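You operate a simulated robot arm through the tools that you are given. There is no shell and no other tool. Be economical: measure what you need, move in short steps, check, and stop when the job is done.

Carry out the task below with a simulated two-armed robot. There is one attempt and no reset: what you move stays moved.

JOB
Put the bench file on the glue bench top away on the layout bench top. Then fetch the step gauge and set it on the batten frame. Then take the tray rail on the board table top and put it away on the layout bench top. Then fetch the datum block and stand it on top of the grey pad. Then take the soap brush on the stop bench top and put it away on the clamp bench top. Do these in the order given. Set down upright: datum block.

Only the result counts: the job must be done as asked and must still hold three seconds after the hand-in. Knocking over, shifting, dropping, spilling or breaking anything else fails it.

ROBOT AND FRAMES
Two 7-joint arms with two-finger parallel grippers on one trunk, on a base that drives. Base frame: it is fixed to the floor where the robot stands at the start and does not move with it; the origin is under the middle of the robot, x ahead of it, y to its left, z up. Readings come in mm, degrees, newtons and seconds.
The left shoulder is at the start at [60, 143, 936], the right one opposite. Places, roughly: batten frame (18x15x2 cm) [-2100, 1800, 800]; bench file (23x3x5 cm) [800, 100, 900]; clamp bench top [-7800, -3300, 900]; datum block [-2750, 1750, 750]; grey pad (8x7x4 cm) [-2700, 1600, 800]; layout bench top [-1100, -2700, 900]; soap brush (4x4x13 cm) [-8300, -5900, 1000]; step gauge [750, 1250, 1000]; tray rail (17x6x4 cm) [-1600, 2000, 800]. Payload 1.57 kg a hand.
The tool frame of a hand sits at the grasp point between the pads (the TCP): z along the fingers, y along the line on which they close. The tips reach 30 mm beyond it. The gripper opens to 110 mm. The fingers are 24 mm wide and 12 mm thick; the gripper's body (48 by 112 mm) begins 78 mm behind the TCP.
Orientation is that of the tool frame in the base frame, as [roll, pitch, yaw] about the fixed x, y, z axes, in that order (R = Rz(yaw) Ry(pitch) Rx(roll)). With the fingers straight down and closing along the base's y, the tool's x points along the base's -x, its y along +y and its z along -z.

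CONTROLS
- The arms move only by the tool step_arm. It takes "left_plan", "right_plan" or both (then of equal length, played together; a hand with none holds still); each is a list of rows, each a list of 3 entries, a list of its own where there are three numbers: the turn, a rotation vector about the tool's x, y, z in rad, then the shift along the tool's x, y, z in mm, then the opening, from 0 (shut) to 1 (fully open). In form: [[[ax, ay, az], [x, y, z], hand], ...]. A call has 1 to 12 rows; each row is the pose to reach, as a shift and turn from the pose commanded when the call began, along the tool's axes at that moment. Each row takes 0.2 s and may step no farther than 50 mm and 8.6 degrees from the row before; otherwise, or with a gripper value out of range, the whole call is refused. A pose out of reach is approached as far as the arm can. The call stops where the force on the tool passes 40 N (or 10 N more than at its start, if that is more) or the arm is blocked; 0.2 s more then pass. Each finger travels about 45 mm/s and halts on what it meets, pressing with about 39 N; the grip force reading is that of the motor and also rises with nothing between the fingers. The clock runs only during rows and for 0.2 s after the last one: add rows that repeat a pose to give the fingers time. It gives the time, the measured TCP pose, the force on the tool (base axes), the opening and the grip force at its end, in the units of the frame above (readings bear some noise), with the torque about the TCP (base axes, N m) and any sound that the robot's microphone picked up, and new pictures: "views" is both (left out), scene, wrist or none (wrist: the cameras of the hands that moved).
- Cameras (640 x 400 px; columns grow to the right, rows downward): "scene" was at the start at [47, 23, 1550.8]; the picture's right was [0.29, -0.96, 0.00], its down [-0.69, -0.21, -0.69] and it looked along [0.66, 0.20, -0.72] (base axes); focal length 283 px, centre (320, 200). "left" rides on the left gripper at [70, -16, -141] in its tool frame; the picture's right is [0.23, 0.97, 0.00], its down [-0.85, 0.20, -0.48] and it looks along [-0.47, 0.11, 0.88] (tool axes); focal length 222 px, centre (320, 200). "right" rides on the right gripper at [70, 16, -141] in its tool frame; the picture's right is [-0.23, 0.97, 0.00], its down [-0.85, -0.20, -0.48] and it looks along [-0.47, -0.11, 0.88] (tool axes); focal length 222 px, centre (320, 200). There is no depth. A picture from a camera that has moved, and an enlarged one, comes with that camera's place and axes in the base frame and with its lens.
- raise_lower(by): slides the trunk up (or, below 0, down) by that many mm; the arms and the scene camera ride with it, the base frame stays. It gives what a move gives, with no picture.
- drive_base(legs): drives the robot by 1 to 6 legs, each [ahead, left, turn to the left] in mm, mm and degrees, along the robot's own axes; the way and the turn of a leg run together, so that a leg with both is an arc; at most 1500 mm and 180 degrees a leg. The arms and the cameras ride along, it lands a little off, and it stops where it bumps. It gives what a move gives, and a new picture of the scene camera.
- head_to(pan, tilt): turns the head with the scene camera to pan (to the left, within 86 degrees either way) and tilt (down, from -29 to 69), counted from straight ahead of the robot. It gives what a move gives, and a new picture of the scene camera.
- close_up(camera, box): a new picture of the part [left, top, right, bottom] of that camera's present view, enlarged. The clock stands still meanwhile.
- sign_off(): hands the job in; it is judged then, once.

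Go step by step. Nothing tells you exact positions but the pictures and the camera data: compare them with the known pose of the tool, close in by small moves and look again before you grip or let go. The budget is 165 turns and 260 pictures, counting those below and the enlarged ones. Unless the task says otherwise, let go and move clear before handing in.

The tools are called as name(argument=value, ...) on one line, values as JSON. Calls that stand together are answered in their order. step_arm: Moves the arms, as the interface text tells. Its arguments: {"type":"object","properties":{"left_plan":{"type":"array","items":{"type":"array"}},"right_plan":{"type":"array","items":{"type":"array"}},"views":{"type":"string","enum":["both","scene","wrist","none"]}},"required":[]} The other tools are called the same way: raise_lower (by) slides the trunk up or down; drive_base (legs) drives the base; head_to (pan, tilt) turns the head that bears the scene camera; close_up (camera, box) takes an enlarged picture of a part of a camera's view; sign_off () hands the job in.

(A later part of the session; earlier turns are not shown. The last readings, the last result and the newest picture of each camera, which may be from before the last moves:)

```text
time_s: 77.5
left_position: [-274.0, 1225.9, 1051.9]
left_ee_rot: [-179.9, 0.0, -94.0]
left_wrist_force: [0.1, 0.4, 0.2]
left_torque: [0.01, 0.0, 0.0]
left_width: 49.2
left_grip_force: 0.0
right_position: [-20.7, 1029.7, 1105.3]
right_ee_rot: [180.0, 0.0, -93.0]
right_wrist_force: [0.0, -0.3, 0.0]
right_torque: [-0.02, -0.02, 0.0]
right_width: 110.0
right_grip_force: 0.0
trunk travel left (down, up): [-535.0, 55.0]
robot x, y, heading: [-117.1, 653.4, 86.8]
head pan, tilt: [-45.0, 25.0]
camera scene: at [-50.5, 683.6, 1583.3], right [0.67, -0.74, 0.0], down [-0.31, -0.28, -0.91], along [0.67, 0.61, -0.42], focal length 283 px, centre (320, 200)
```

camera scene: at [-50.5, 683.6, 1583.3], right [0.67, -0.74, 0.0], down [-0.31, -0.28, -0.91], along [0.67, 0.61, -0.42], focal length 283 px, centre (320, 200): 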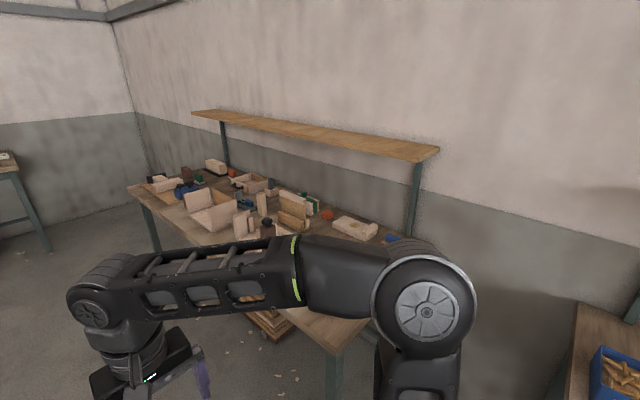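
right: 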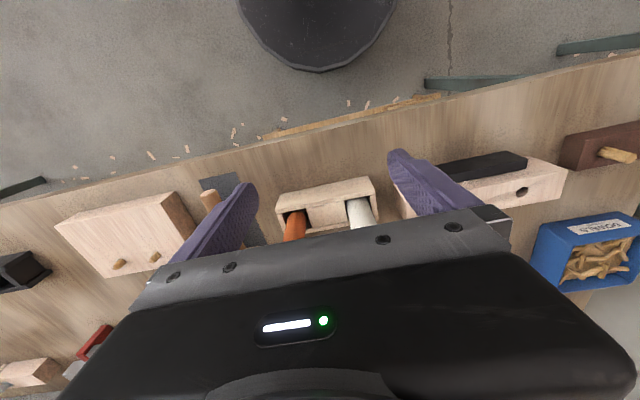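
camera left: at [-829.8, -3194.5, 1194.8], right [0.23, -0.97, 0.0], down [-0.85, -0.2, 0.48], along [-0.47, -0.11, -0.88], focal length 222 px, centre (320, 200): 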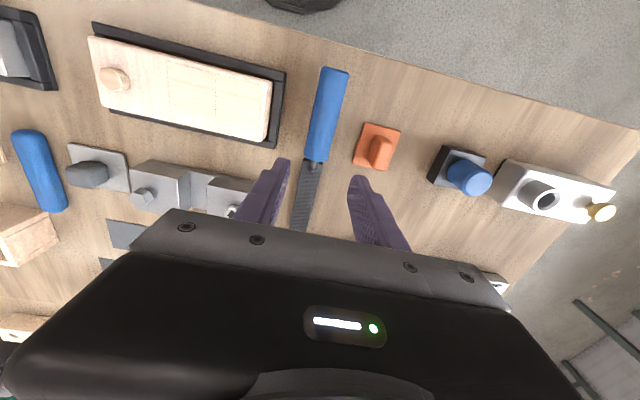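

I'm now in the corridor beside the second bench. I'll raise and tuck the left hand, then go ahead and turn toward the bench.

step_arm(left_plan=[[[0, 0, 0], [35, 0, -25], 0.6], [[0, 0, 0], [70, 0, -50], 0.8], [[0, 0, 0], [110, 0, -70], 1], [[0, 0, 0], [150, 0, -80], 1]], views="none")

drive_base(legs=[[500, 100, 0], [0, 0, -87]])

head_to(pan=0, tilt=38)

```text
time_s: 78.7
left_position: [-285.1, 1075.8, 1105.5]
left_ee_rot: [180.0, -4.6, -93.2]
left_wrist_force: [-0.7, 0.1, -0.1]
left_torque: [0.01, -0.01, 0.01]
left_width: 110.2
left_grip_force: 0.1
right_position: [-21.2, 1030.3, 1106.5]
right_ee_rot: [-179.9, 0.1, -93.1]
right_wrist_force: [0.4, 0.3, 0.0]
right_torque: [0.0, -0.07, 0.0]
right_width: 110.2
right_grip_force: 0.1
trunk travel left (down, up): [-535.0, 55.0]
robot x, y, heading: [-121.3, 653.2, 86.9]
head pan, tilt: [-45.0, 25.0]
stopped in row 4 (left hand): the arm was blocked; the commanded pose is now the measured one
```

```text
time_s: 85.3
left_position: [222.4, 1321.6, 1105.1]
left_ee_rot: [179.7, -4.7, 179.4]
left_wrist_force: [0.5, -0.6, 0.2]
left_torque: [0.04, 0.01, -0.02]
left_width: 109.9
left_grip_force: 0.3
right_position: [188.0, 1054.4, 1105.1]
right_ee_rot: [-180.0, 0.0, 179.4]
right_wrist_force: [0.3, -0.7, -0.4]
right_torque: [0.0, 0.04, 0.0]
right_width: 110.1
right_grip_force: 0.0
trunk travel left (down, up): [-535.0, 55.0]
robot x, y, heading: [-197.3, 1134.2, -0.7]
head pan, tilt: [-45.0, 25.0]
camera scene: at [-159.4, 1068.1, 1583.3], right [-0.71, -0.7, 0.0], down [-0.3, 0.3, -0.91], along [0.64, -0.65, -0.42], focal length 283 px, centre (320, 200)
```

scene: 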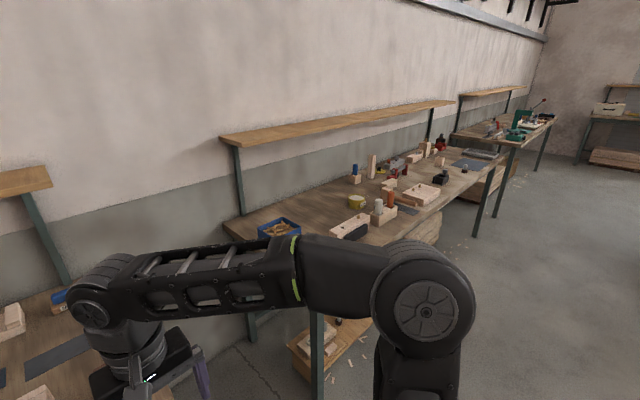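

```text
time_s: 86.4
left_position: [222.0, 1320.2, 1105.2]
left_ee_rot: [179.8, -4.7, 179.5]
left_wrist_force: [-0.3, 0.2, 0.8]
left_torque: [0.0, 0.02, -0.02]
left_width: 110.0
left_grip_force: 0.1
right_position: [188.1, 1054.3, 1106.0]
right_ee_rot: [179.9, -0.1, 179.3]
right_wrist_force: [0.4, 0.2, 0.5]
right_torque: [-0.01, 0.0, -0.03]
right_width: 109.9
right_grip_force: 0.0
trunk travel left (down, up): [-535.0, 55.0]
robot x, y, heading: [-192.5, 1134.2, -0.6]
head pan, tilt: [0.0, 38.0]
camera scene: at [-137.6, 1133.1, 1563.0], right [-0.01, -1.0, 0.0], down [-0.62, 0.01, -0.79], along [0.79, -0.01, -0.62], focal length 283 px, centre (320, 200)
```

scene: 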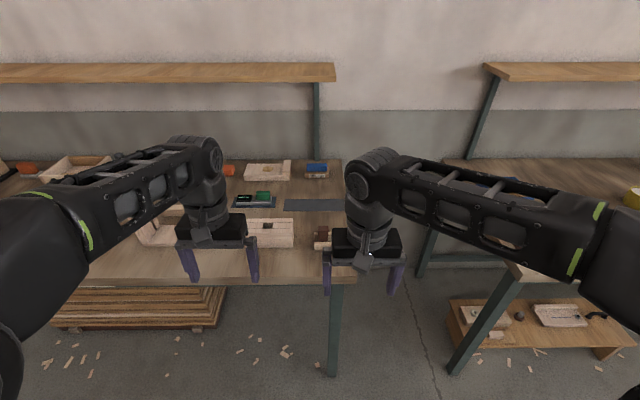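

close_up(camera="scene", box=[180, 140, 360, 260])

close_up(camera="scene", box=[0, 140, 180, 260])

```text
3.33 times, centred on (270, 200) of scene
camera zoom: at [-137.6, 1133.1, 1563.0], right [-0.01, -1.0, 0.0], down [-0.62, 0.01, -0.79], along [0.79, -0.01, -0.62], focal length 944 px, centre (487, 200)
```

zoom: 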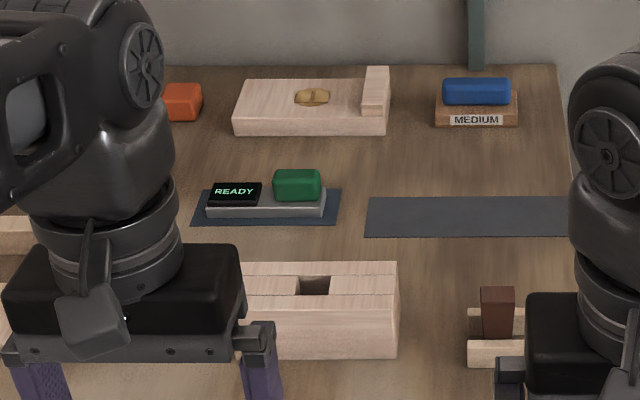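

```text
3.33 times, centred on (90, 200) of scene
camera zoom: at [-137.6, 1133.1, 1563.0], right [-0.01, -1.0, 0.0], down [-0.62, 0.01, -0.79], along [0.79, -0.01, -0.62], focal length 944 px, centre (1087, 200)
```

zoom: 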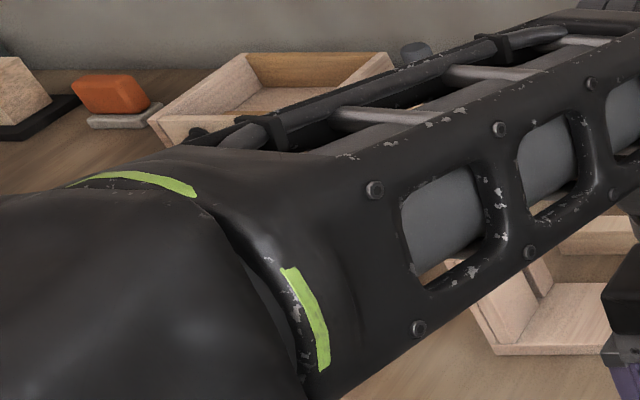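

The bench holds several candidates partly hidden by the arm. I'll shift right so the arms uncover the area around [750,1250].

drive_base(legs=[[0, -350, 0]])

head_to(pan=32, tilt=34)

close_up(camera="scene", box=[220, 100, 460, 260])

```text
time_s: 88.7
left_position: [218.7, 965.9, 1104.3]
left_ee_rot: [179.8, -4.7, 179.4]
left_wrist_force: [0.3, -0.2, -0.2]
left_torque: [0.02, 0.01, -0.02]
left_width: 109.9
left_grip_force: 0.0
right_position: [185.8, 699.1, 1106.2]
right_ee_rot: [179.9, 0.1, 179.4]
right_wrist_force: [0.2, -0.1, 0.2]
right_torque: [0.03, 0.01, 0.02]
right_width: 110.1
right_grip_force: 0.1
trunk travel left (down, up): [-535.0, 55.0]
robot x, y, heading: [-199.2, 782.4, -0.3]
head pan, tilt: [0.0, 38.0]
camera scene: at [-140.6, 777.6, 1563.0], right [-0.01, -1.0, 0.0], down [-0.62, 0.01, -0.79], along [0.79, -0.01, -0.62], focal length 283 px, centre (320, 200)
```

scene: 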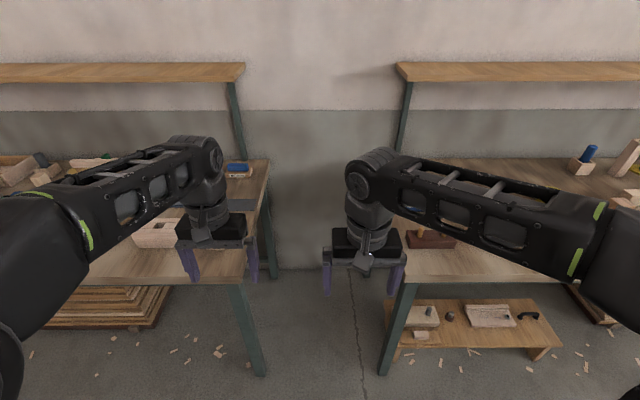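

```text
time_s: 89.7
left_position: [218.8, 966.8, 1104.4]
left_ee_rot: [179.8, -4.6, 179.5]
left_wrist_force: [-0.6, -0.3, 0.1]
left_torque: [0.03, 0.0, 0.01]
left_width: 110.0
left_grip_force: 0.1
right_position: [184.9, 700.3, 1105.5]
right_ee_rot: [180.0, 0.0, 179.5]
right_wrist_force: [0.3, -0.7, -0.4]
right_torque: [-0.02, 0.03, 0.01]
right_width: 110.3
right_grip_force: 0.1
trunk travel left (down, up): [-535.0, 55.0]
robot x, y, heading: [-200.4, 780.2, -0.5]
head pan, tilt: [32.0, 34.0]
camera scene: at [-151.4, 825.7, 1569.1], right [0.52, -0.85, 0.0], down [-0.48, -0.29, -0.83], along [0.71, 0.43, -0.56], focal length 283 px, centre (320, 200)
```

scene: 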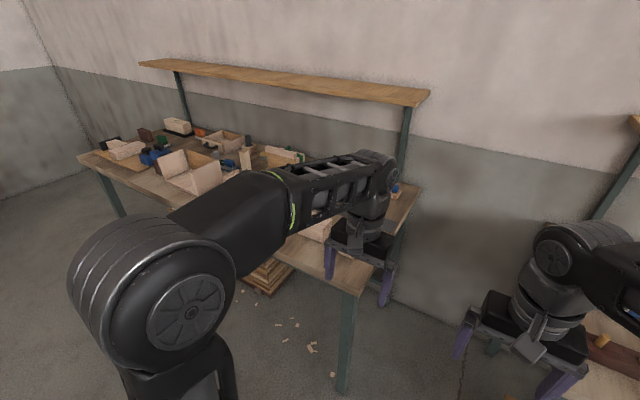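

```text
2.50 times, centred on (340, 180) of scene
camera zoom: at [-151.4, 825.7, 1569.1], right [0.52, -0.85, 0.0], down [-0.48, -0.29, -0.83], along [0.71, 0.43, -0.56], focal length 708 px, centre (270, 250)
```

zoom: 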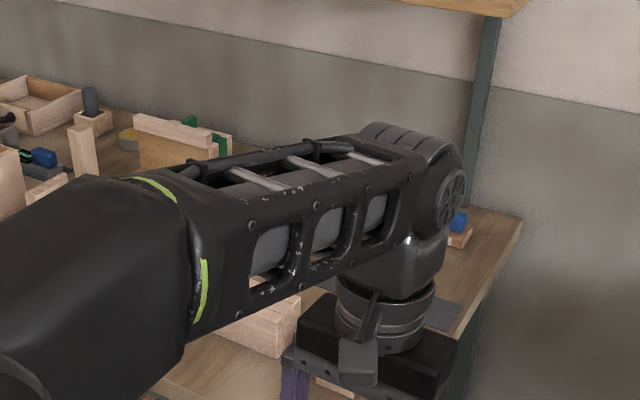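

Not helpful. I'll stand squarely in front and closer, as I did at the glue bench, and look down between the arms.

drive_base(legs=[[0, 420, 0], [170, 0, 0]])

head_to(pan=0, tilt=42)

close_up(camera="scene", box=[190, 100, 430, 260])

close_up(camera="left", box=[0, 0, 640, 400])

```text
time_s: 93.3
left_position: [390.7, 1381.2, 1103.6]
left_ee_rot: [179.9, -4.8, -179.9]
left_wrist_force: [1.7, -0.4, -0.2]
left_torque: [0.01, 0.03, -0.01]
left_width: 110.2
left_grip_force: 0.0
right_position: [360.2, 1114.3, 1105.5]
right_ee_rot: [180.0, 0.0, -180.0]
right_wrist_force: [0.1, 0.1, -0.4]
right_torque: [-0.03, 0.0, -0.02]
right_width: 110.1
right_grip_force: 0.0
trunk travel left (down, up): [-535.0, 55.0]
robot x, y, heading: [-20.6, 1194.5, 0.3]
head pan, tilt: [32.0, 34.0]
camera scene: at [22.6, 1235.9, 1569.1], right [0.53, -0.85, 0.0], down [-0.47, -0.3, -0.83], along [0.7, 0.44, -0.56], focal length 283 px, centre (320, 200)
```

scene: 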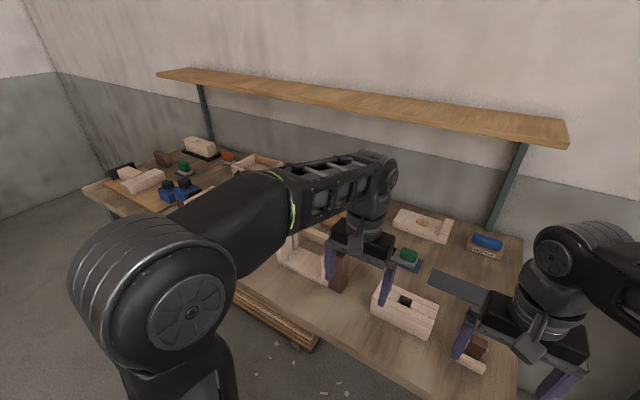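

```text
time_s: 94.2
left_position: [389.5, 1380.3, 1104.7]
left_ee_rot: [179.8, -4.6, -179.9]
left_wrist_force: [-0.1, -0.6, 0.3]
left_torque: [-0.01, 0.03, -0.02]
left_width: 110.1
left_grip_force: 0.0
right_position: [359.6, 1115.3, 1105.4]
right_ee_rot: [-180.0, 0.0, -179.9]
right_wrist_force: [0.0, 0.9, 0.2]
right_torque: [-0.03, 0.01, 0.0]
right_width: 110.1
right_grip_force: 0.1
trunk travel left (down, up): [-535.0, 55.0]
robot x, y, heading: [-22.4, 1188.8, 0.2]
head pan, tilt: [0.0, 42.0]
camera scene: at [29.6, 1189.1, 1557.1], right [0.0, -1.0, 0.0], down [-0.67, 0.0, -0.74], along [0.74, 0.0, -0.67], focal length 283 px, centre (320, 200)
```

scene: 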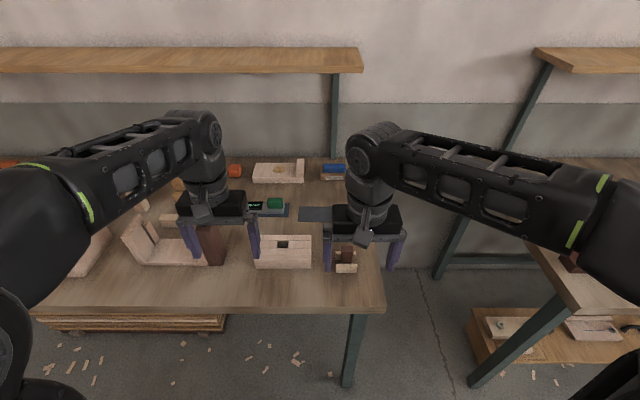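

```text
2.50 times, centred on (310, 180) of scene
camera zoom: at [29.6, 1189.1, 1557.1], right [0.0, -1.0, 0.0], down [-0.67, 0.0, -0.74], along [0.74, 0.0, -0.67], focal length 708 px, centre (345, 250)
```

zoom: 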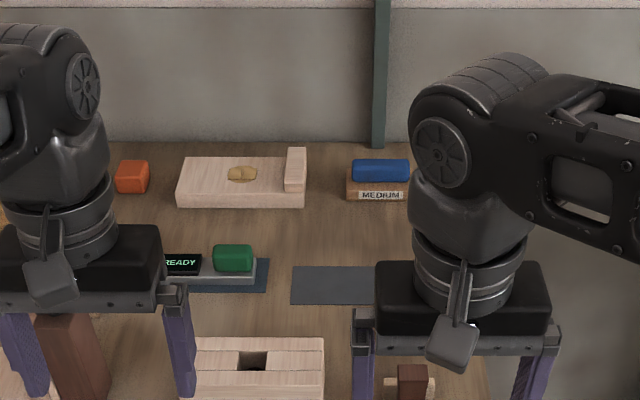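

```text
1.00 times, centred on (320, 200) of left
camera zoom: at [330.5, 1364.2, 1251.8], right [-0.23, 0.97, 0.02], down [0.89, 0.2, 0.41], along [0.39, 0.11, -0.91], focal length 222 px, centre (320, 200)
```

zoom: 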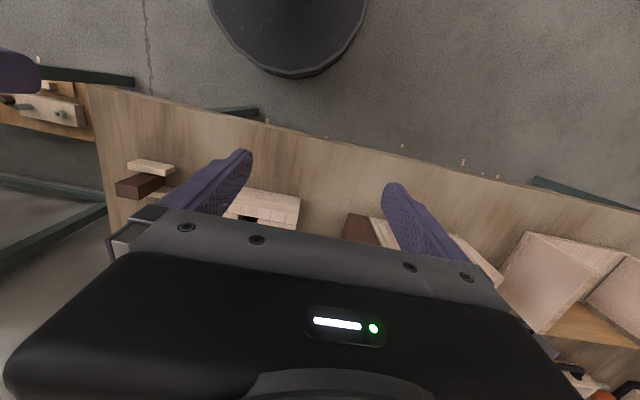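

I see a READY-marked gauge, a stepped wooden piece and a jig. I'll zoom harder on each, since they lie nearest the given spot.

close_up(camera="scene", box=[240, 140, 350, 220])

close_up(camera="right", box=[0, 0, 640, 400])

```text
5.00 times, centred on (295, 180) of scene
camera zoom: at [29.6, 1189.1, 1557.1], right [0.0, -1.0, 0.0], down [-0.67, 0.0, -0.74], along [0.74, 0.0, -0.67], focal length 1416 px, centre (445, 300)
```

zoom: 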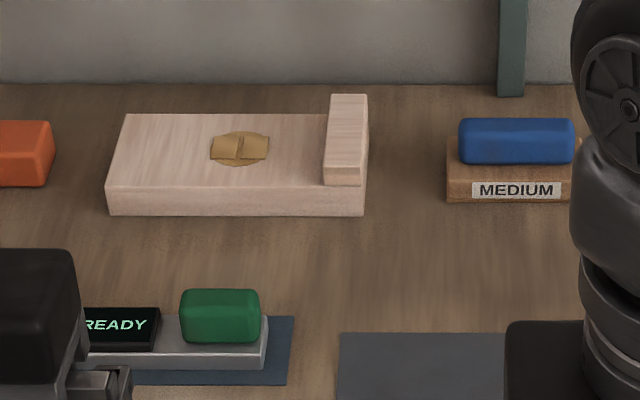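

```text
1.00 times, centred on (320, 200) of right
camera zoom: at [289.6, 1131.0, 1247.2], right [0.23, 0.97, 0.0], down [0.86, -0.2, 0.48], along [0.47, -0.11, -0.88], focal length 222 px, centre (320, 200)
```

zoom: 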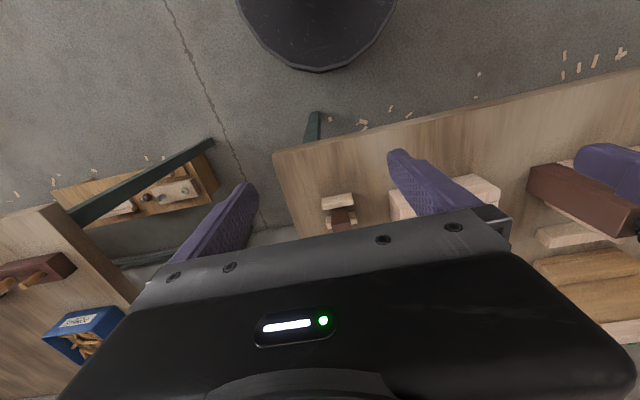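

drive_base(legs=[[0, 330, 0]])

close_up(camera="scene", box=[60, 130, 400, 320])

close_up(camera="scene", box=[300, 130, 640, 320])

```text
time_s: 96.4
left_position: [391.2, 1702.2, 1104.8]
left_ee_rot: [179.9, -4.7, 179.8]
left_wrist_force: [0.6, -0.3, 0.8]
left_torque: [0.0, 0.0, -0.01]
left_width: 110.1
left_grip_force: 0.0
right_position: [358.5, 1436.4, 1105.9]
right_ee_rot: [179.9, 0.0, 180.0]
right_wrist_force: [-0.6, 0.6, -0.7]
right_torque: [-0.02, 0.02, 0.0]
right_width: 110.0
right_grip_force: 0.0
trunk travel left (down, up): [-535.0, 55.0]
robot x, y, heading: [-23.4, 1512.3, 0.0]
head pan, tilt: [0.0, 42.0]
camera scene: at [29.4, 1512.4, 1557.1], right [0.0, -1.0, 0.0], down [-0.67, 0.0, -0.74], along [0.74, 0.0, -0.67], focal length 283 px, centre (320, 200)
```

scene: 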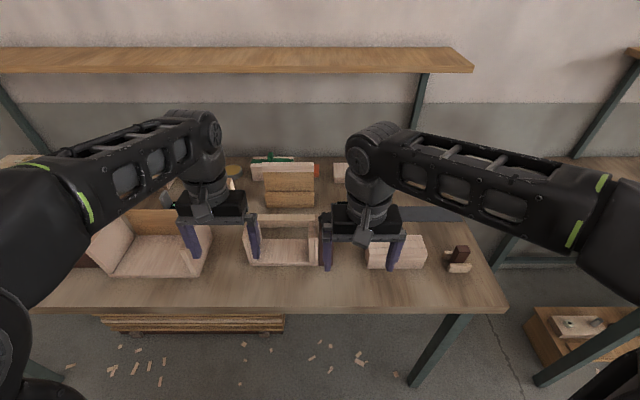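

```text
1.88 times, centred on (230, 225) of scene
camera zoom: at [29.4, 1512.4, 1557.1], right [0.0, -1.0, 0.0], down [-0.67, 0.0, -0.74], along [0.74, 0.0, -0.67], focal length 533 px, centre (489, 153)
```

zoom: 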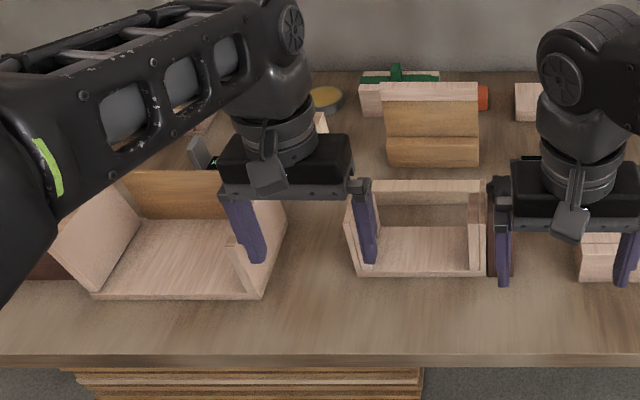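

```text
1.88 times, centred on (470, 225) of scene
camera zoom: at [29.4, 1512.4, 1557.1], right [0.0, -1.0, 0.0], down [-0.67, 0.0, -0.74], along [0.74, 0.0, -0.67], focal length 533 px, centre (38, 153)
```

zoom: 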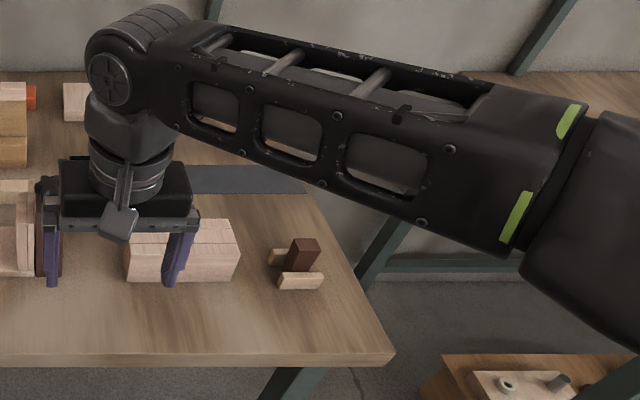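

drive_base(legs=[[0, -170, 0]])

close_up(camera="scene", box=[230, 145, 360, 275])

```text
time_s: 97.8
left_position: [390.2, 1534.9, 1105.3]
left_ee_rot: [179.8, -4.6, 179.9]
left_wrist_force: [0.2, 0.4, 0.0]
left_torque: [0.03, 0.0, -0.03]
left_width: 109.8
left_grip_force: 0.1
right_position: [358.3, 1267.9, 1103.8]
right_ee_rot: [179.8, -0.1, 179.8]
right_wrist_force: [0.0, 0.1, 0.3]
right_torque: [0.04, -0.02, 0.02]
right_width: 109.8
right_grip_force: 0.0
trunk travel left (down, up): [-535.0, 55.0]
robot x, y, heading: [-24.4, 1347.5, -0.1]
head pan, tilt: [0.0, 42.0]
camera scene: at [29.3, 1343.9, 1557.1], right [0.0, -1.0, 0.0], down [-0.67, 0.0, -0.74], along [0.74, 0.0, -0.67], focal length 283 px, centre (320, 200)
```

scene: 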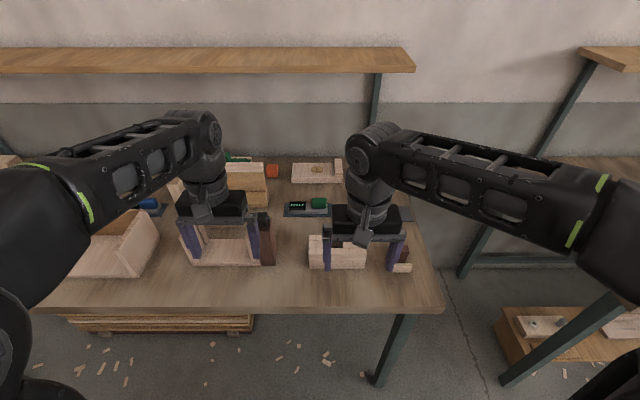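

```text
3.08 times, centred on (295, 210) of scene
camera zoom: at [29.3, 1343.9, 1557.1], right [0.0, -1.0, 0.0], down [-0.67, 0.0, -0.74], along [0.74, 0.0, -0.67], focal length 871 px, centre (397, 169)
```

zoom: 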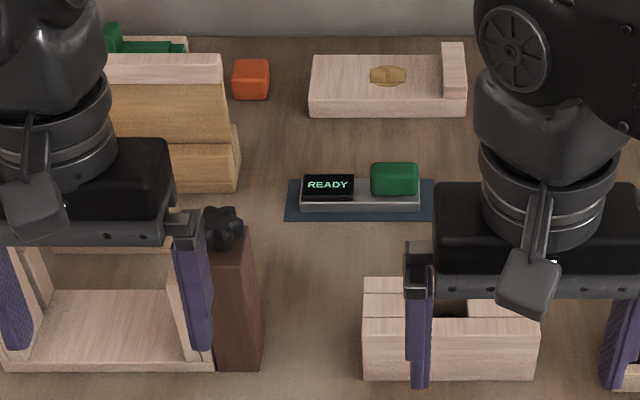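

Nothing here is obviously the step gauge. I'll check the destination and the other items, to see how rough the given places are and whether the frame area helps identify it.

drive_base(legs=[[-300, 0, 0], [0, 0, 180], [450, -400, 0]])

head_to(pan=0, tilt=30)

close_up(camera="scene", box=[120, 100, 520, 350])

```text
time_s: 110.4
left_position: [-1200.1, 1474.3, 1104.7]
left_ee_rot: [179.8, -4.6, 4.9]
left_wrist_force: [-0.4, 0.6, 0.2]
left_torque: [0.03, 0.0, -0.04]
left_width: 110.3
left_grip_force: 0.1
right_position: [-1194.4, 1742.7, 1105.3]
right_ee_rot: [-180.0, 0.0, 4.9]
right_wrist_force: [0.2, -0.4, -0.6]
right_torque: [-0.04, 0.01, 0.01]
right_width: 109.9
right_grip_force: 0.0
trunk travel left (down, up): [-535.0, 55.0]
robot x, y, heading: [-808.1, 1699.9, -174.7]
head pan, tilt: [0.0, 42.0]
camera scene: at [-859.0, 1696.0, 1557.1], right [-0.09, 1.0, 0.0], down [0.67, 0.06, -0.74], along [-0.74, -0.06, -0.67], focal length 283 px, centre (320, 200)
```

scene: 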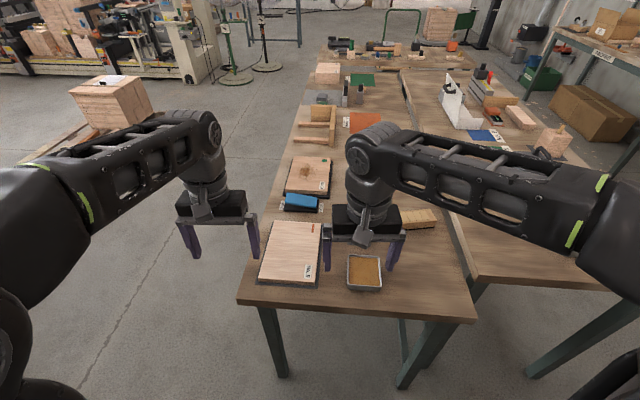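

```text
time_s: 111.1
left_position: [-1201.4, 1473.8, 1105.5]
left_ee_rot: [179.8, -4.6, 4.9]
left_wrist_force: [-0.4, 0.8, -1.3]
left_torque: [-0.01, -0.03, -0.01]
left_width: 109.8
left_grip_force: 0.1
right_position: [-1193.2, 1743.1, 1105.5]
right_ee_rot: [179.9, -0.1, 4.9]
right_wrist_force: [0.6, -0.4, -0.1]
right_torque: [0.0, -0.04, 0.0]
right_width: 110.1
right_grip_force: 0.0
trunk travel left (down, up): [-535.0, 55.0]
robot x, y, heading: [-803.5, 1699.3, -175.2]
head pan, tilt: [0.0, 30.0]
camera scene: at [-865.2, 1695.0, 1575.3], right [-0.09, 1.0, 0.0], down [0.5, 0.04, -0.87], along [-0.86, -0.07, -0.5], focal length 283 px, centre (320, 200)
```

scene: 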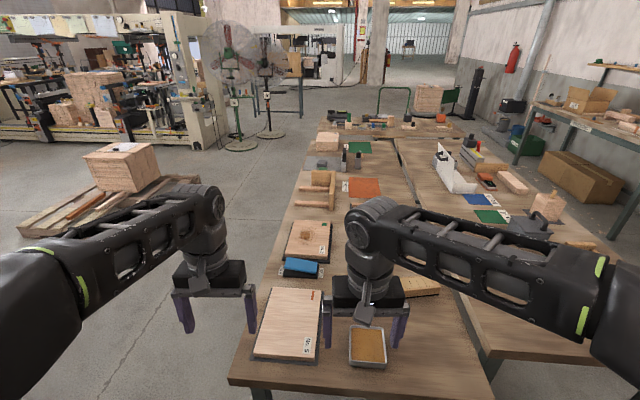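

```text
1.60 times, centred on (320, 225) of scene
camera zoom: at [-865.2, 1695.0, 1575.3], right [-0.09, 1.0, 0.0], down [0.5, 0.04, -0.87], along [-0.86, -0.07, -0.5], focal length 453 px, centre (320, 160)
```

zoom: 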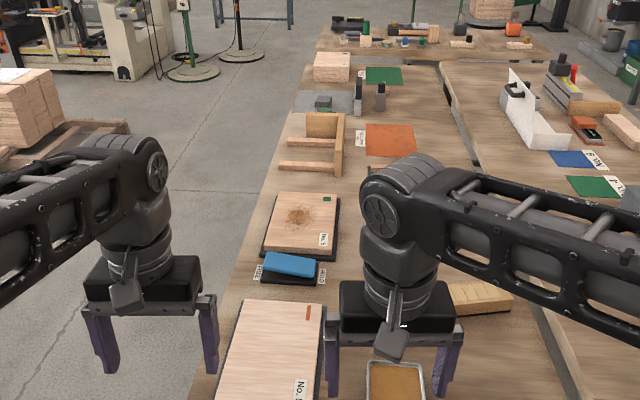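

The tray rail (wood block near [-1560,1965]) is where stated, so the hints are good to about 50 mm. The frame, grey pad and datum block are further along this long table, so I'll go round its south side to see them properly.

drive_base(legs=[[0, 700, -5], [1500, 0, 0], [0, 0, -90]])

head_to(pan=0, tilt=36)

close_up(camera="scene", box=[0, 110, 330, 300])

close_up(camera="scene", box=[310, 110, 640, 300])

```text
time_s: 125.8
left_position: [-2465.3, 1442.8, 1104.8]
left_ee_rot: [179.9, -4.6, -91.0]
left_wrist_force: [-0.6, 0.4, 0.1]
left_torque: [-0.03, 0.0, 0.01]
left_width: 109.9
left_grip_force: 0.1
right_position: [-2198.1, 1408.4, 1104.8]
right_ee_rot: [-180.0, 0.0, -90.9]
right_wrist_force: [0.3, 0.2, -0.8]
right_torque: [-0.02, -0.02, 0.02]
right_width: 109.8
right_grip_force: 0.1
trunk travel left (down, up): [-535.0, 55.0]
robot x, y, heading: [-2277.1, 1022.1, 89.1]
head pan, tilt: [0.0, 30.0]
camera scene: at [-2278.7, 1086.8, 1575.4], right [1.0, -0.02, 0.0], down [-0.01, -0.5, -0.87], along [0.01, 0.87, -0.5], focal length 283 px, centre (320, 200)
```

scene: 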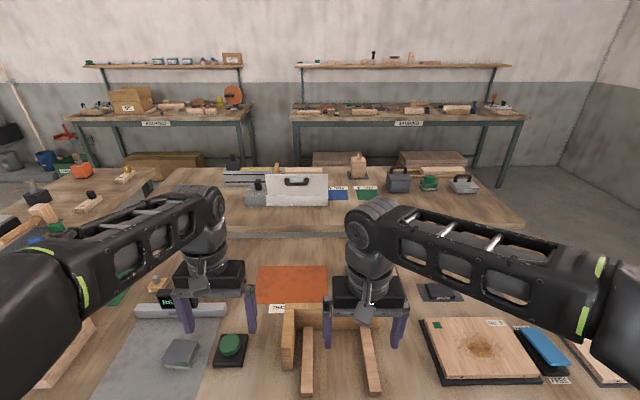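

```text
time_s: 126.5
left_position: [-2465.3, 1444.0, 1105.6]
left_ee_rot: [179.8, -4.6, -91.0]
left_wrist_force: [0.5, 0.4, 0.1]
left_torque: [0.02, 0.02, 0.03]
left_width: 110.3
left_grip_force: 0.0
right_position: [-2197.2, 1407.9, 1104.9]
right_ee_rot: [180.0, 0.0, -90.9]
right_wrist_force: [0.8, 0.2, -0.5]
right_torque: [-0.01, -0.03, -0.02]
right_width: 109.8
right_grip_force: 0.0
trunk travel left (down, up): [-535.0, 55.0]
robot x, y, heading: [-2280.4, 1023.2, 89.1]
head pan, tilt: [0.0, 36.0]
camera scene: at [-2278.9, 1083.8, 1566.1], right [1.0, -0.02, 0.0], down [-0.01, -0.59, -0.81], along [0.01, 0.81, -0.59], focal length 283 px, centre (320, 200)
```

scene: 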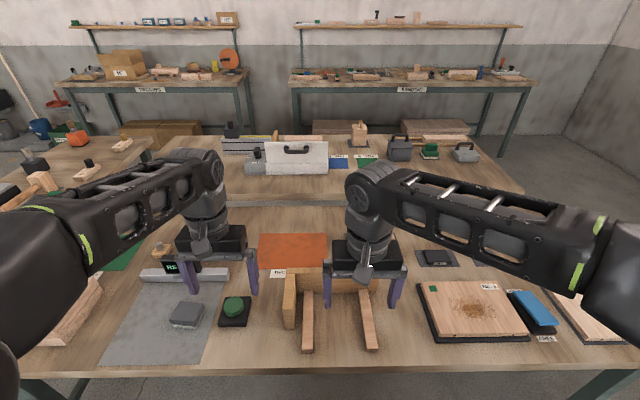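

```text
1.94 times, centred on (165, 205) of scene
camera zoom: at [-2278.9, 1083.8, 1566.1], right [1.0, -0.02, 0.0], down [-0.01, -0.59, -0.81], along [0.01, 0.81, -0.59], focal length 549 px, centre (621, 190)
```

zoom: 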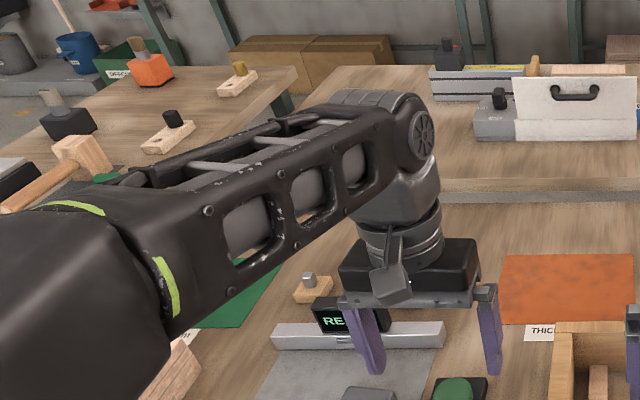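

```text
1.94 times, centred on (475, 205) of scene
camera zoom: at [-2278.9, 1083.8, 1566.1], right [1.0, -0.02, 0.0], down [-0.01, -0.59, -0.81], along [0.01, 0.81, -0.59], focal length 549 px, centre (19, 190)
```

zoom: 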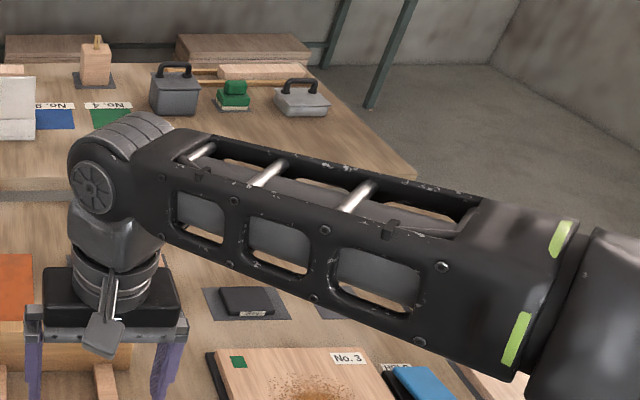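

I need the hands out of the way. I'll shift right and look at the pad and datum block area, then shift left for the frame area.

drive_base(legs=[[0, -330, 0]])

close_up(camera="scene", box=[0, 180, 340, 380])

close_up(camera="scene", box=[200, 180, 540, 380])

```text
time_s: 128.7
left_position: [-2138.9, 1437.9, 1104.6]
left_ee_rot: [179.7, -4.5, -91.0]
left_wrist_force: [-0.1, -0.6, 0.0]
left_torque: [-0.03, 0.04, -0.02]
left_width: 109.9
left_grip_force: 0.1
right_position: [-1872.9, 1402.7, 1106.0]
right_ee_rot: [180.0, 0.0, -91.1]
right_wrist_force: [0.5, 0.5, 1.0]
right_torque: [-0.02, 0.02, -0.02]
right_width: 110.1
right_grip_force: 0.0
trunk travel left (down, up): [-535.0, 55.0]
robot x, y, heading: [-1954.8, 1020.6, 89.2]
head pan, tilt: [0.0, 36.0]
camera scene: at [-1953.1, 1078.7, 1566.0], right [1.0, -0.02, 0.0], down [-0.01, -0.59, -0.81], along [0.01, 0.81, -0.59], focal length 283 px, centre (320, 200)
```

scene: 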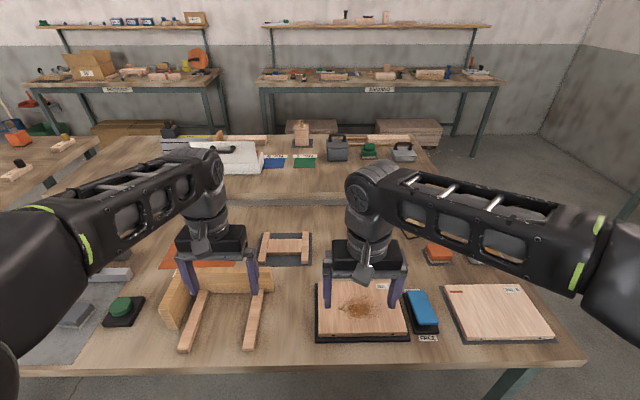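

```text
1.88 times, centred on (170, 280) of scene
camera zoom: at [-1953.1, 1078.7, 1566.0], right [1.0, -0.02, 0.0], down [-0.01, -0.59, -0.81], along [0.01, 0.81, -0.59], focal length 533 px, centre (602, 49)
```

zoom: 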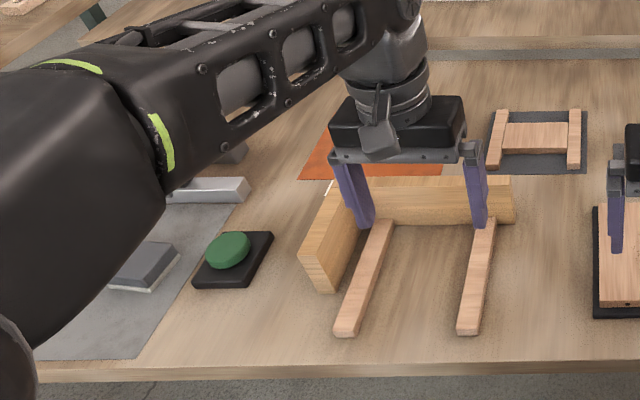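

```text
1.88 times, centred on (370, 280) of scene
camera zoom: at [-1953.1, 1078.7, 1566.0], right [1.0, -0.02, 0.0], down [-0.01, -0.59, -0.81], along [0.01, 0.81, -0.59], focal length 533 px, centre (226, 49)
```

zoom: 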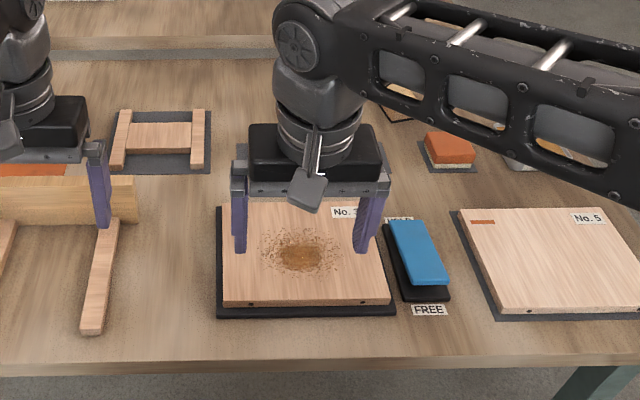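

The batten frame (H-shaped, on a dark mat) is at about [-2073,1830] on a z≈800 table. I'll look straight at the pad and datum block now.

drive_base(legs=[[0, 740, 0]])

close_up(camera="scene", box=[180, 180, 500, 380])

```text
time_s: 132.7
left_position: [-2895.2, 1443.6, 1104.5]
left_ee_rot: [179.9, -4.6, -90.4]
left_wrist_force: [-0.3, -0.5, -1.2]
left_torque: [0.01, 0.01, 0.04]
left_width: 110.0
left_grip_force: 0.0
right_position: [-2629.3, 1412.3, 1104.8]
right_ee_rot: [180.0, 0.0, -90.3]
right_wrist_force: [0.5, -0.7, 0.1]
right_torque: [-0.02, -0.01, 0.03]
right_width: 110.1
right_grip_force: 0.0
trunk travel left (down, up): [-535.0, 55.0]
robot x, y, heading: [-2711.2, 1024.8, 89.4]
head pan, tilt: [0.0, 36.0]
camera scene: at [-2706.8, 1086.8, 1566.0], right [1.0, -0.01, 0.0], down [0.0, -0.59, -0.81], along [0.0, 0.81, -0.59], focal length 283 px, centre (320, 200)
```

scene: 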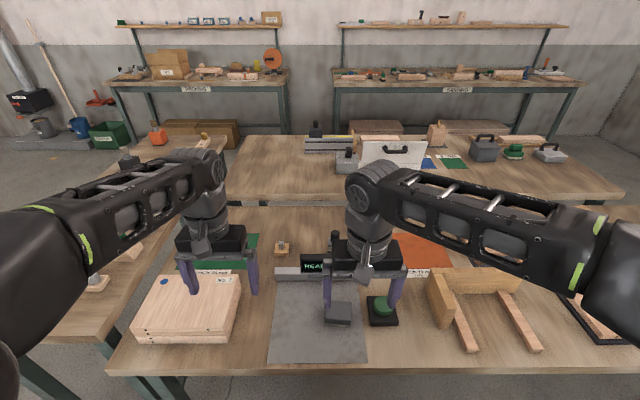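

```text
2.00 times, centred on (340, 280) of scene
camera zoom: at [-2706.8, 1086.8, 1566.0], right [1.0, -0.01, 0.0], down [0.0, -0.59, -0.81], along [0.0, 0.81, -0.59], focal length 566 px, centre (280, 40)
```

zoom: 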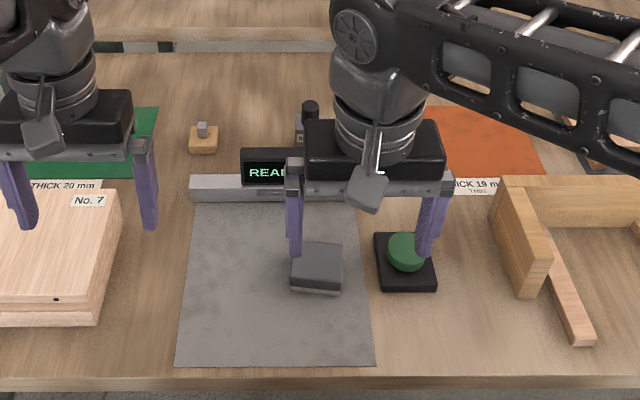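

I'll spread the hands apart for a permanently better view between them.

step_arm(left_plan=[[[0, 0, 0], [0, 35, 0], 1], [[0, 0, 0], [0, 70, 0], 1], [[0, 0, 0], [0, 105, 0], 1], [[0, 0, 0], [0, 140, 0], 1], [[0, 0, 0], [0, 140, 0], 1]], right_plan=[[[0, 0, 0], [0, -45, 0], 1], [[0, 0, 0], [0, -90, 0], 1], [[0, 0, 0], [0, -135, 0], 1], [[0, 0, 0], [0, -180, 0], 1], [[0, 0, 0], [0, -200, 0], 1]], views="scene")

close_up(camera="scene", box=[220, 210, 420, 335])

```text
time_s: 133.9
left_position: [-3033.2, 1446.2, 1107.4]
left_ee_rot: [179.7, -4.3, -90.5]
left_wrist_force: [-0.1, 0.2, -0.5]
left_torque: [-0.01, 0.06, 0.01]
left_width: 109.9
left_grip_force: 0.1
right_position: [-2425.8, 1412.0, 1107.2]
right_ee_rot: [179.9, 0.0, -90.4]
right_wrist_force: [-0.4, 0.0, 0.4]
right_torque: [-0.02, 0.04, -0.02]
right_width: 110.2
right_grip_force: 0.0
trunk travel left (down, up): [-535.0, 55.0]
robot x, y, heading: [-2707.1, 1030.0, 89.9]
head pan, tilt: [0.0, 36.0]
camera scene: at [-2705.1, 1086.8, 1566.0], right [1.0, -0.01, 0.0], down [0.0, -0.59, -0.81], along [0.0, 0.81, -0.59], focal length 283 px, centre (320, 200)
```

scene: 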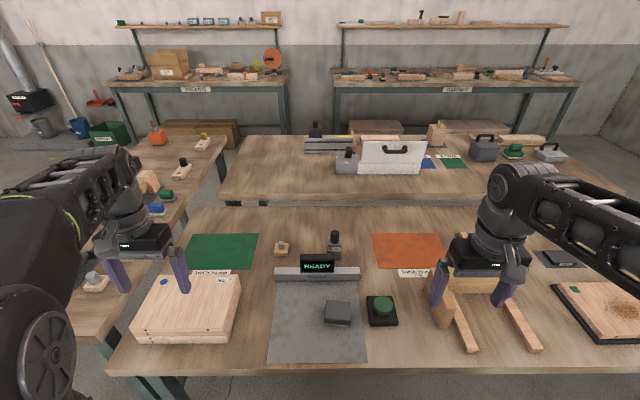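

```text
3.20 times, centred on (320, 272) of scene
camera zoom: at [-2705.1, 1086.8, 1566.0], right [1.0, -0.01, 0.0], down [0.0, -0.59, -0.81], along [0.0, 0.81, -0.59], focal length 906 px, centre (320, -32)
```

zoom: 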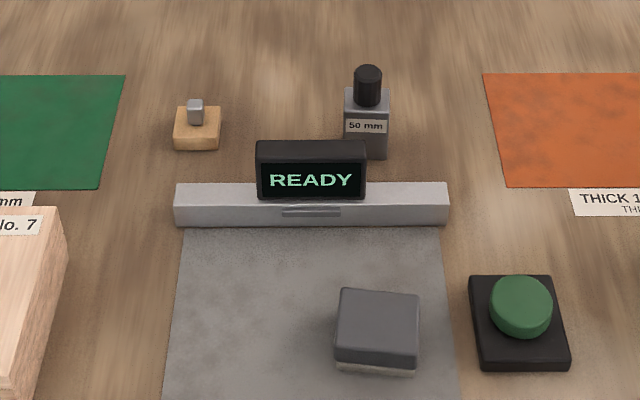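

This clears things up. The grey pad sits on the grey mat, and the upright grey "50 mm" block with a black knob at about [-2646,1791] looks like the datum block. I'll return to bench 2 with the hands spread for a clear look at the step gauge.

drive_base(legs=[[0, 0, -90], [1500, 0, 0], [1000, 270, 0]])

head_to(pan=0, tilt=36)

```text
time_s: 150.2
left_position: [218.5, 1637.7, 1107.3]
left_ee_rot: [179.7, -4.4, -179.2]
left_wrist_force: [0.5, 0.4, 0.2]
left_torque: [0.01, -0.02, -0.01]
left_width: 109.7
left_grip_force: 0.1
right_position: [196.7, 1029.5, 1106.8]
right_ee_rot: [180.0, 0.1, -179.2]
right_wrist_force: [0.1, 0.4, 0.2]
right_torque: [0.01, 0.02, 0.01]
right_width: 110.0
right_grip_force: 0.1
trunk travel left (down, up): [-535.0, 55.0]
robot x, y, heading: [-197.5, 1298.9, 1.0]
head pan, tilt: [0.0, 36.0]
camera scene: at [-135.2, 1302.2, 1566.0], right [0.02, -1.0, 0.0], down [-0.59, -0.01, -0.81], along [0.81, 0.01, -0.59], focal length 283 px, centre (320, 200)
```

scene: 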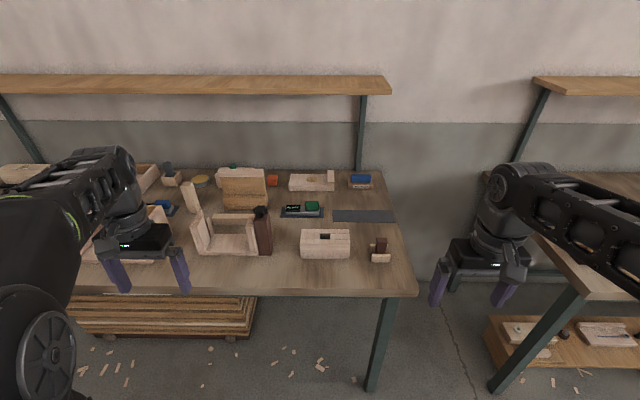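

```text
time_s: 150.8
left_position: [216.9, 1636.8, 1106.9]
left_ee_rot: [179.7, -4.3, -179.1]
left_wrist_force: [0.4, -0.2, -0.3]
left_torque: [0.0, 0.0, -0.01]
left_width: 110.1
left_grip_force: 0.1
right_position: [194.4, 1029.0, 1107.9]
right_ee_rot: [-179.9, 0.0, -179.1]
right_wrist_force: [0.0, 0.1, 0.3]
right_torque: [0.02, 0.01, -0.01]
right_width: 110.0
right_grip_force: 0.0
trunk travel left (down, up): [-535.0, 55.0]
robot x, y, heading: [-193.6, 1297.3, 1.0]
head pan, tilt: [0.0, 36.0]
camera scene: at [-135.7, 1302.0, 1566.1], right [0.02, -1.0, 0.0], down [-0.59, -0.01, -0.81], along [0.81, 0.01, -0.59], focal length 283 px, centre (320, 200)
```

scene: 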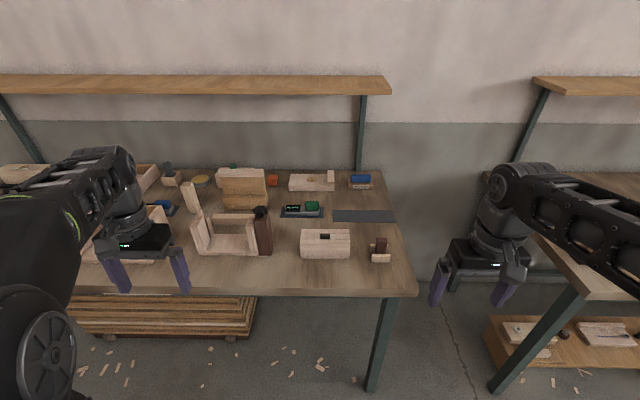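

close_up(camera="scene", box=[180, 150, 300, 270])

close_up(camera="scene", box=[280, 160, 410, 280])

```text
3.33 times, centred on (240, 210) of scene
camera zoom: at [-135.7, 1302.0, 1566.1], right [0.02, -1.0, 0.0], down [-0.59, -0.01, -0.81], along [0.81, 0.01, -0.59], focal length 944 px, centre (587, 167)
```

zoom: 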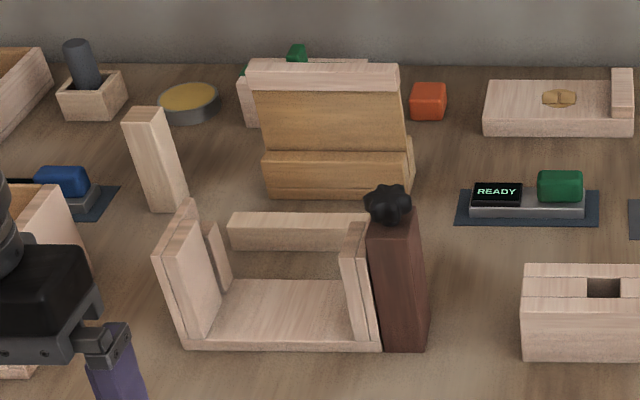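

```text
3.33 times, centred on (345, 220) of scene
camera zoom: at [-135.7, 1302.0, 1566.1], right [0.02, -1.0, 0.0], down [-0.59, -0.01, -0.81], along [0.81, 0.01, -0.59], focal length 944 px, centre (237, 133)
```

zoom: 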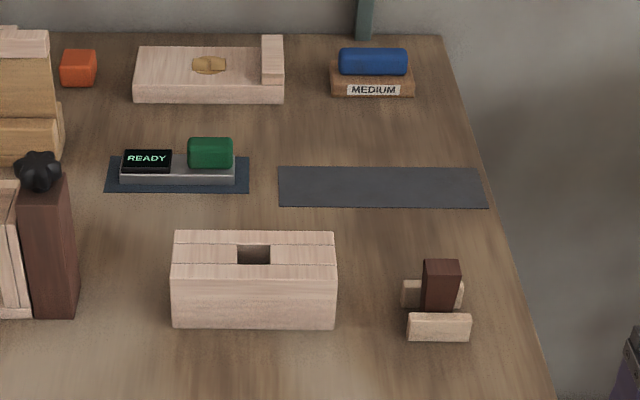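

Bench 2 is now clear to see: the nearest gauge-like item to the hint is the READY gauge with the green block at about [738,1386], lying along y. I'll bring the left hand inward and rotate it 90° before driving closer. A tall brown post with a knob (top ≈1060) must be avoided.

step_arm(left_plan=[[[0, -0.077, 0], [0, -45, 0], 1], [[0, -0.077, 0], [0, -90, 0], 1], [[0, -0.077, 0], [0, -135, 0], 1], [[0, -0.077, 0], [0, -180, 0], 1], [[0, -0.077, 0], [0, -196, 0], 1]], views="none")

step_arm(left_plan=[[[0, 0, 0.14], [-10, 0, 0], 1], [[0, 0, 0.28], [-20, 0, 0], 1], [[0, 0, 0.42], [-30, 0, 0], 1], [[0, 0, 0.56], [-40, 0, 0], 1], [[0, 0, 0.7], [-50, 0, 0], 1], [[0, 0, 0.84], [-50, 0, 0], 1], [[0, 0, 0.98], [-50, 0, 0], 1], [[0, 0, 1.12], [-50, 0, 0], 1], [[0, 0, 1.26], [-50, 0, 0], 1], [[0, 0, 1.4], [-50, 0, 0], 1], [[0, 0, 1.54], [-50, 0, 0], 1]], views="scene")

```text
time_s: 152.0
left_position: [220.8, 1442.1, 1105.4]
left_ee_rot: [179.7, 0.0, -179.2]
left_wrist_force: [0.4, -0.5, -0.5]
left_torque: [0.0, 0.02, -0.02]
left_width: 109.9
left_grip_force: 0.0
right_position: [195.3, 1030.2, 1106.6]
right_ee_rot: [179.9, 0.0, -179.1]
right_wrist_force: [0.6, 0.6, -0.6]
right_torque: [-0.01, 0.01, 0.0]
right_width: 110.0
right_grip_force: 0.0
trunk travel left (down, up): [-535.0, 55.0]
robot x, y, heading: [-193.2, 1300.5, 0.9]
head pan, tilt: [0.0, 36.0]
```

```text
time_s: 154.4
left_position: [271.5, 1443.3, 1106.6]
left_ee_rot: [179.9, -0.3, 92.3]
left_wrist_force: [-0.6, 0.5, -0.1]
left_torque: [0.02, 0.01, 0.01]
left_width: 110.1
left_grip_force: 0.1
right_position: [194.6, 1029.6, 1105.8]
right_ee_rot: [-180.0, -0.1, -179.3]
right_wrist_force: [0.0, -0.8, 0.2]
right_torque: [0.0, 0.0, -0.01]
right_width: 110.1
right_grip_force: 0.2
trunk travel left (down, up): [-535.0, 55.0]
robot x, y, heading: [-191.2, 1300.4, 1.1]
head pan, tilt: [0.0, 36.0]
camera scene: at [-135.6, 1302.2, 1566.0], right [0.02, -1.0, 0.0], down [-0.59, -0.01, -0.81], along [0.81, 0.01, -0.59], focal length 283 px, centre (320, 200)
```

scene: 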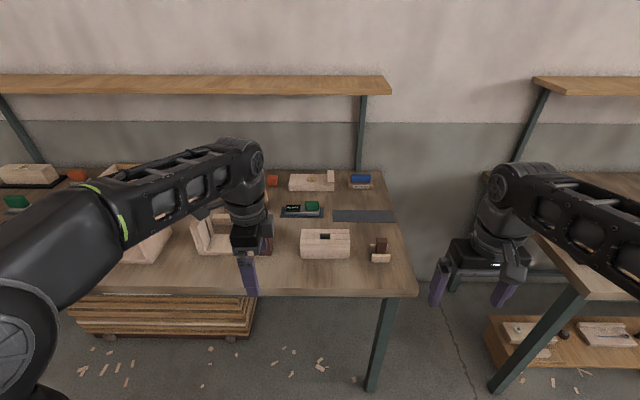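

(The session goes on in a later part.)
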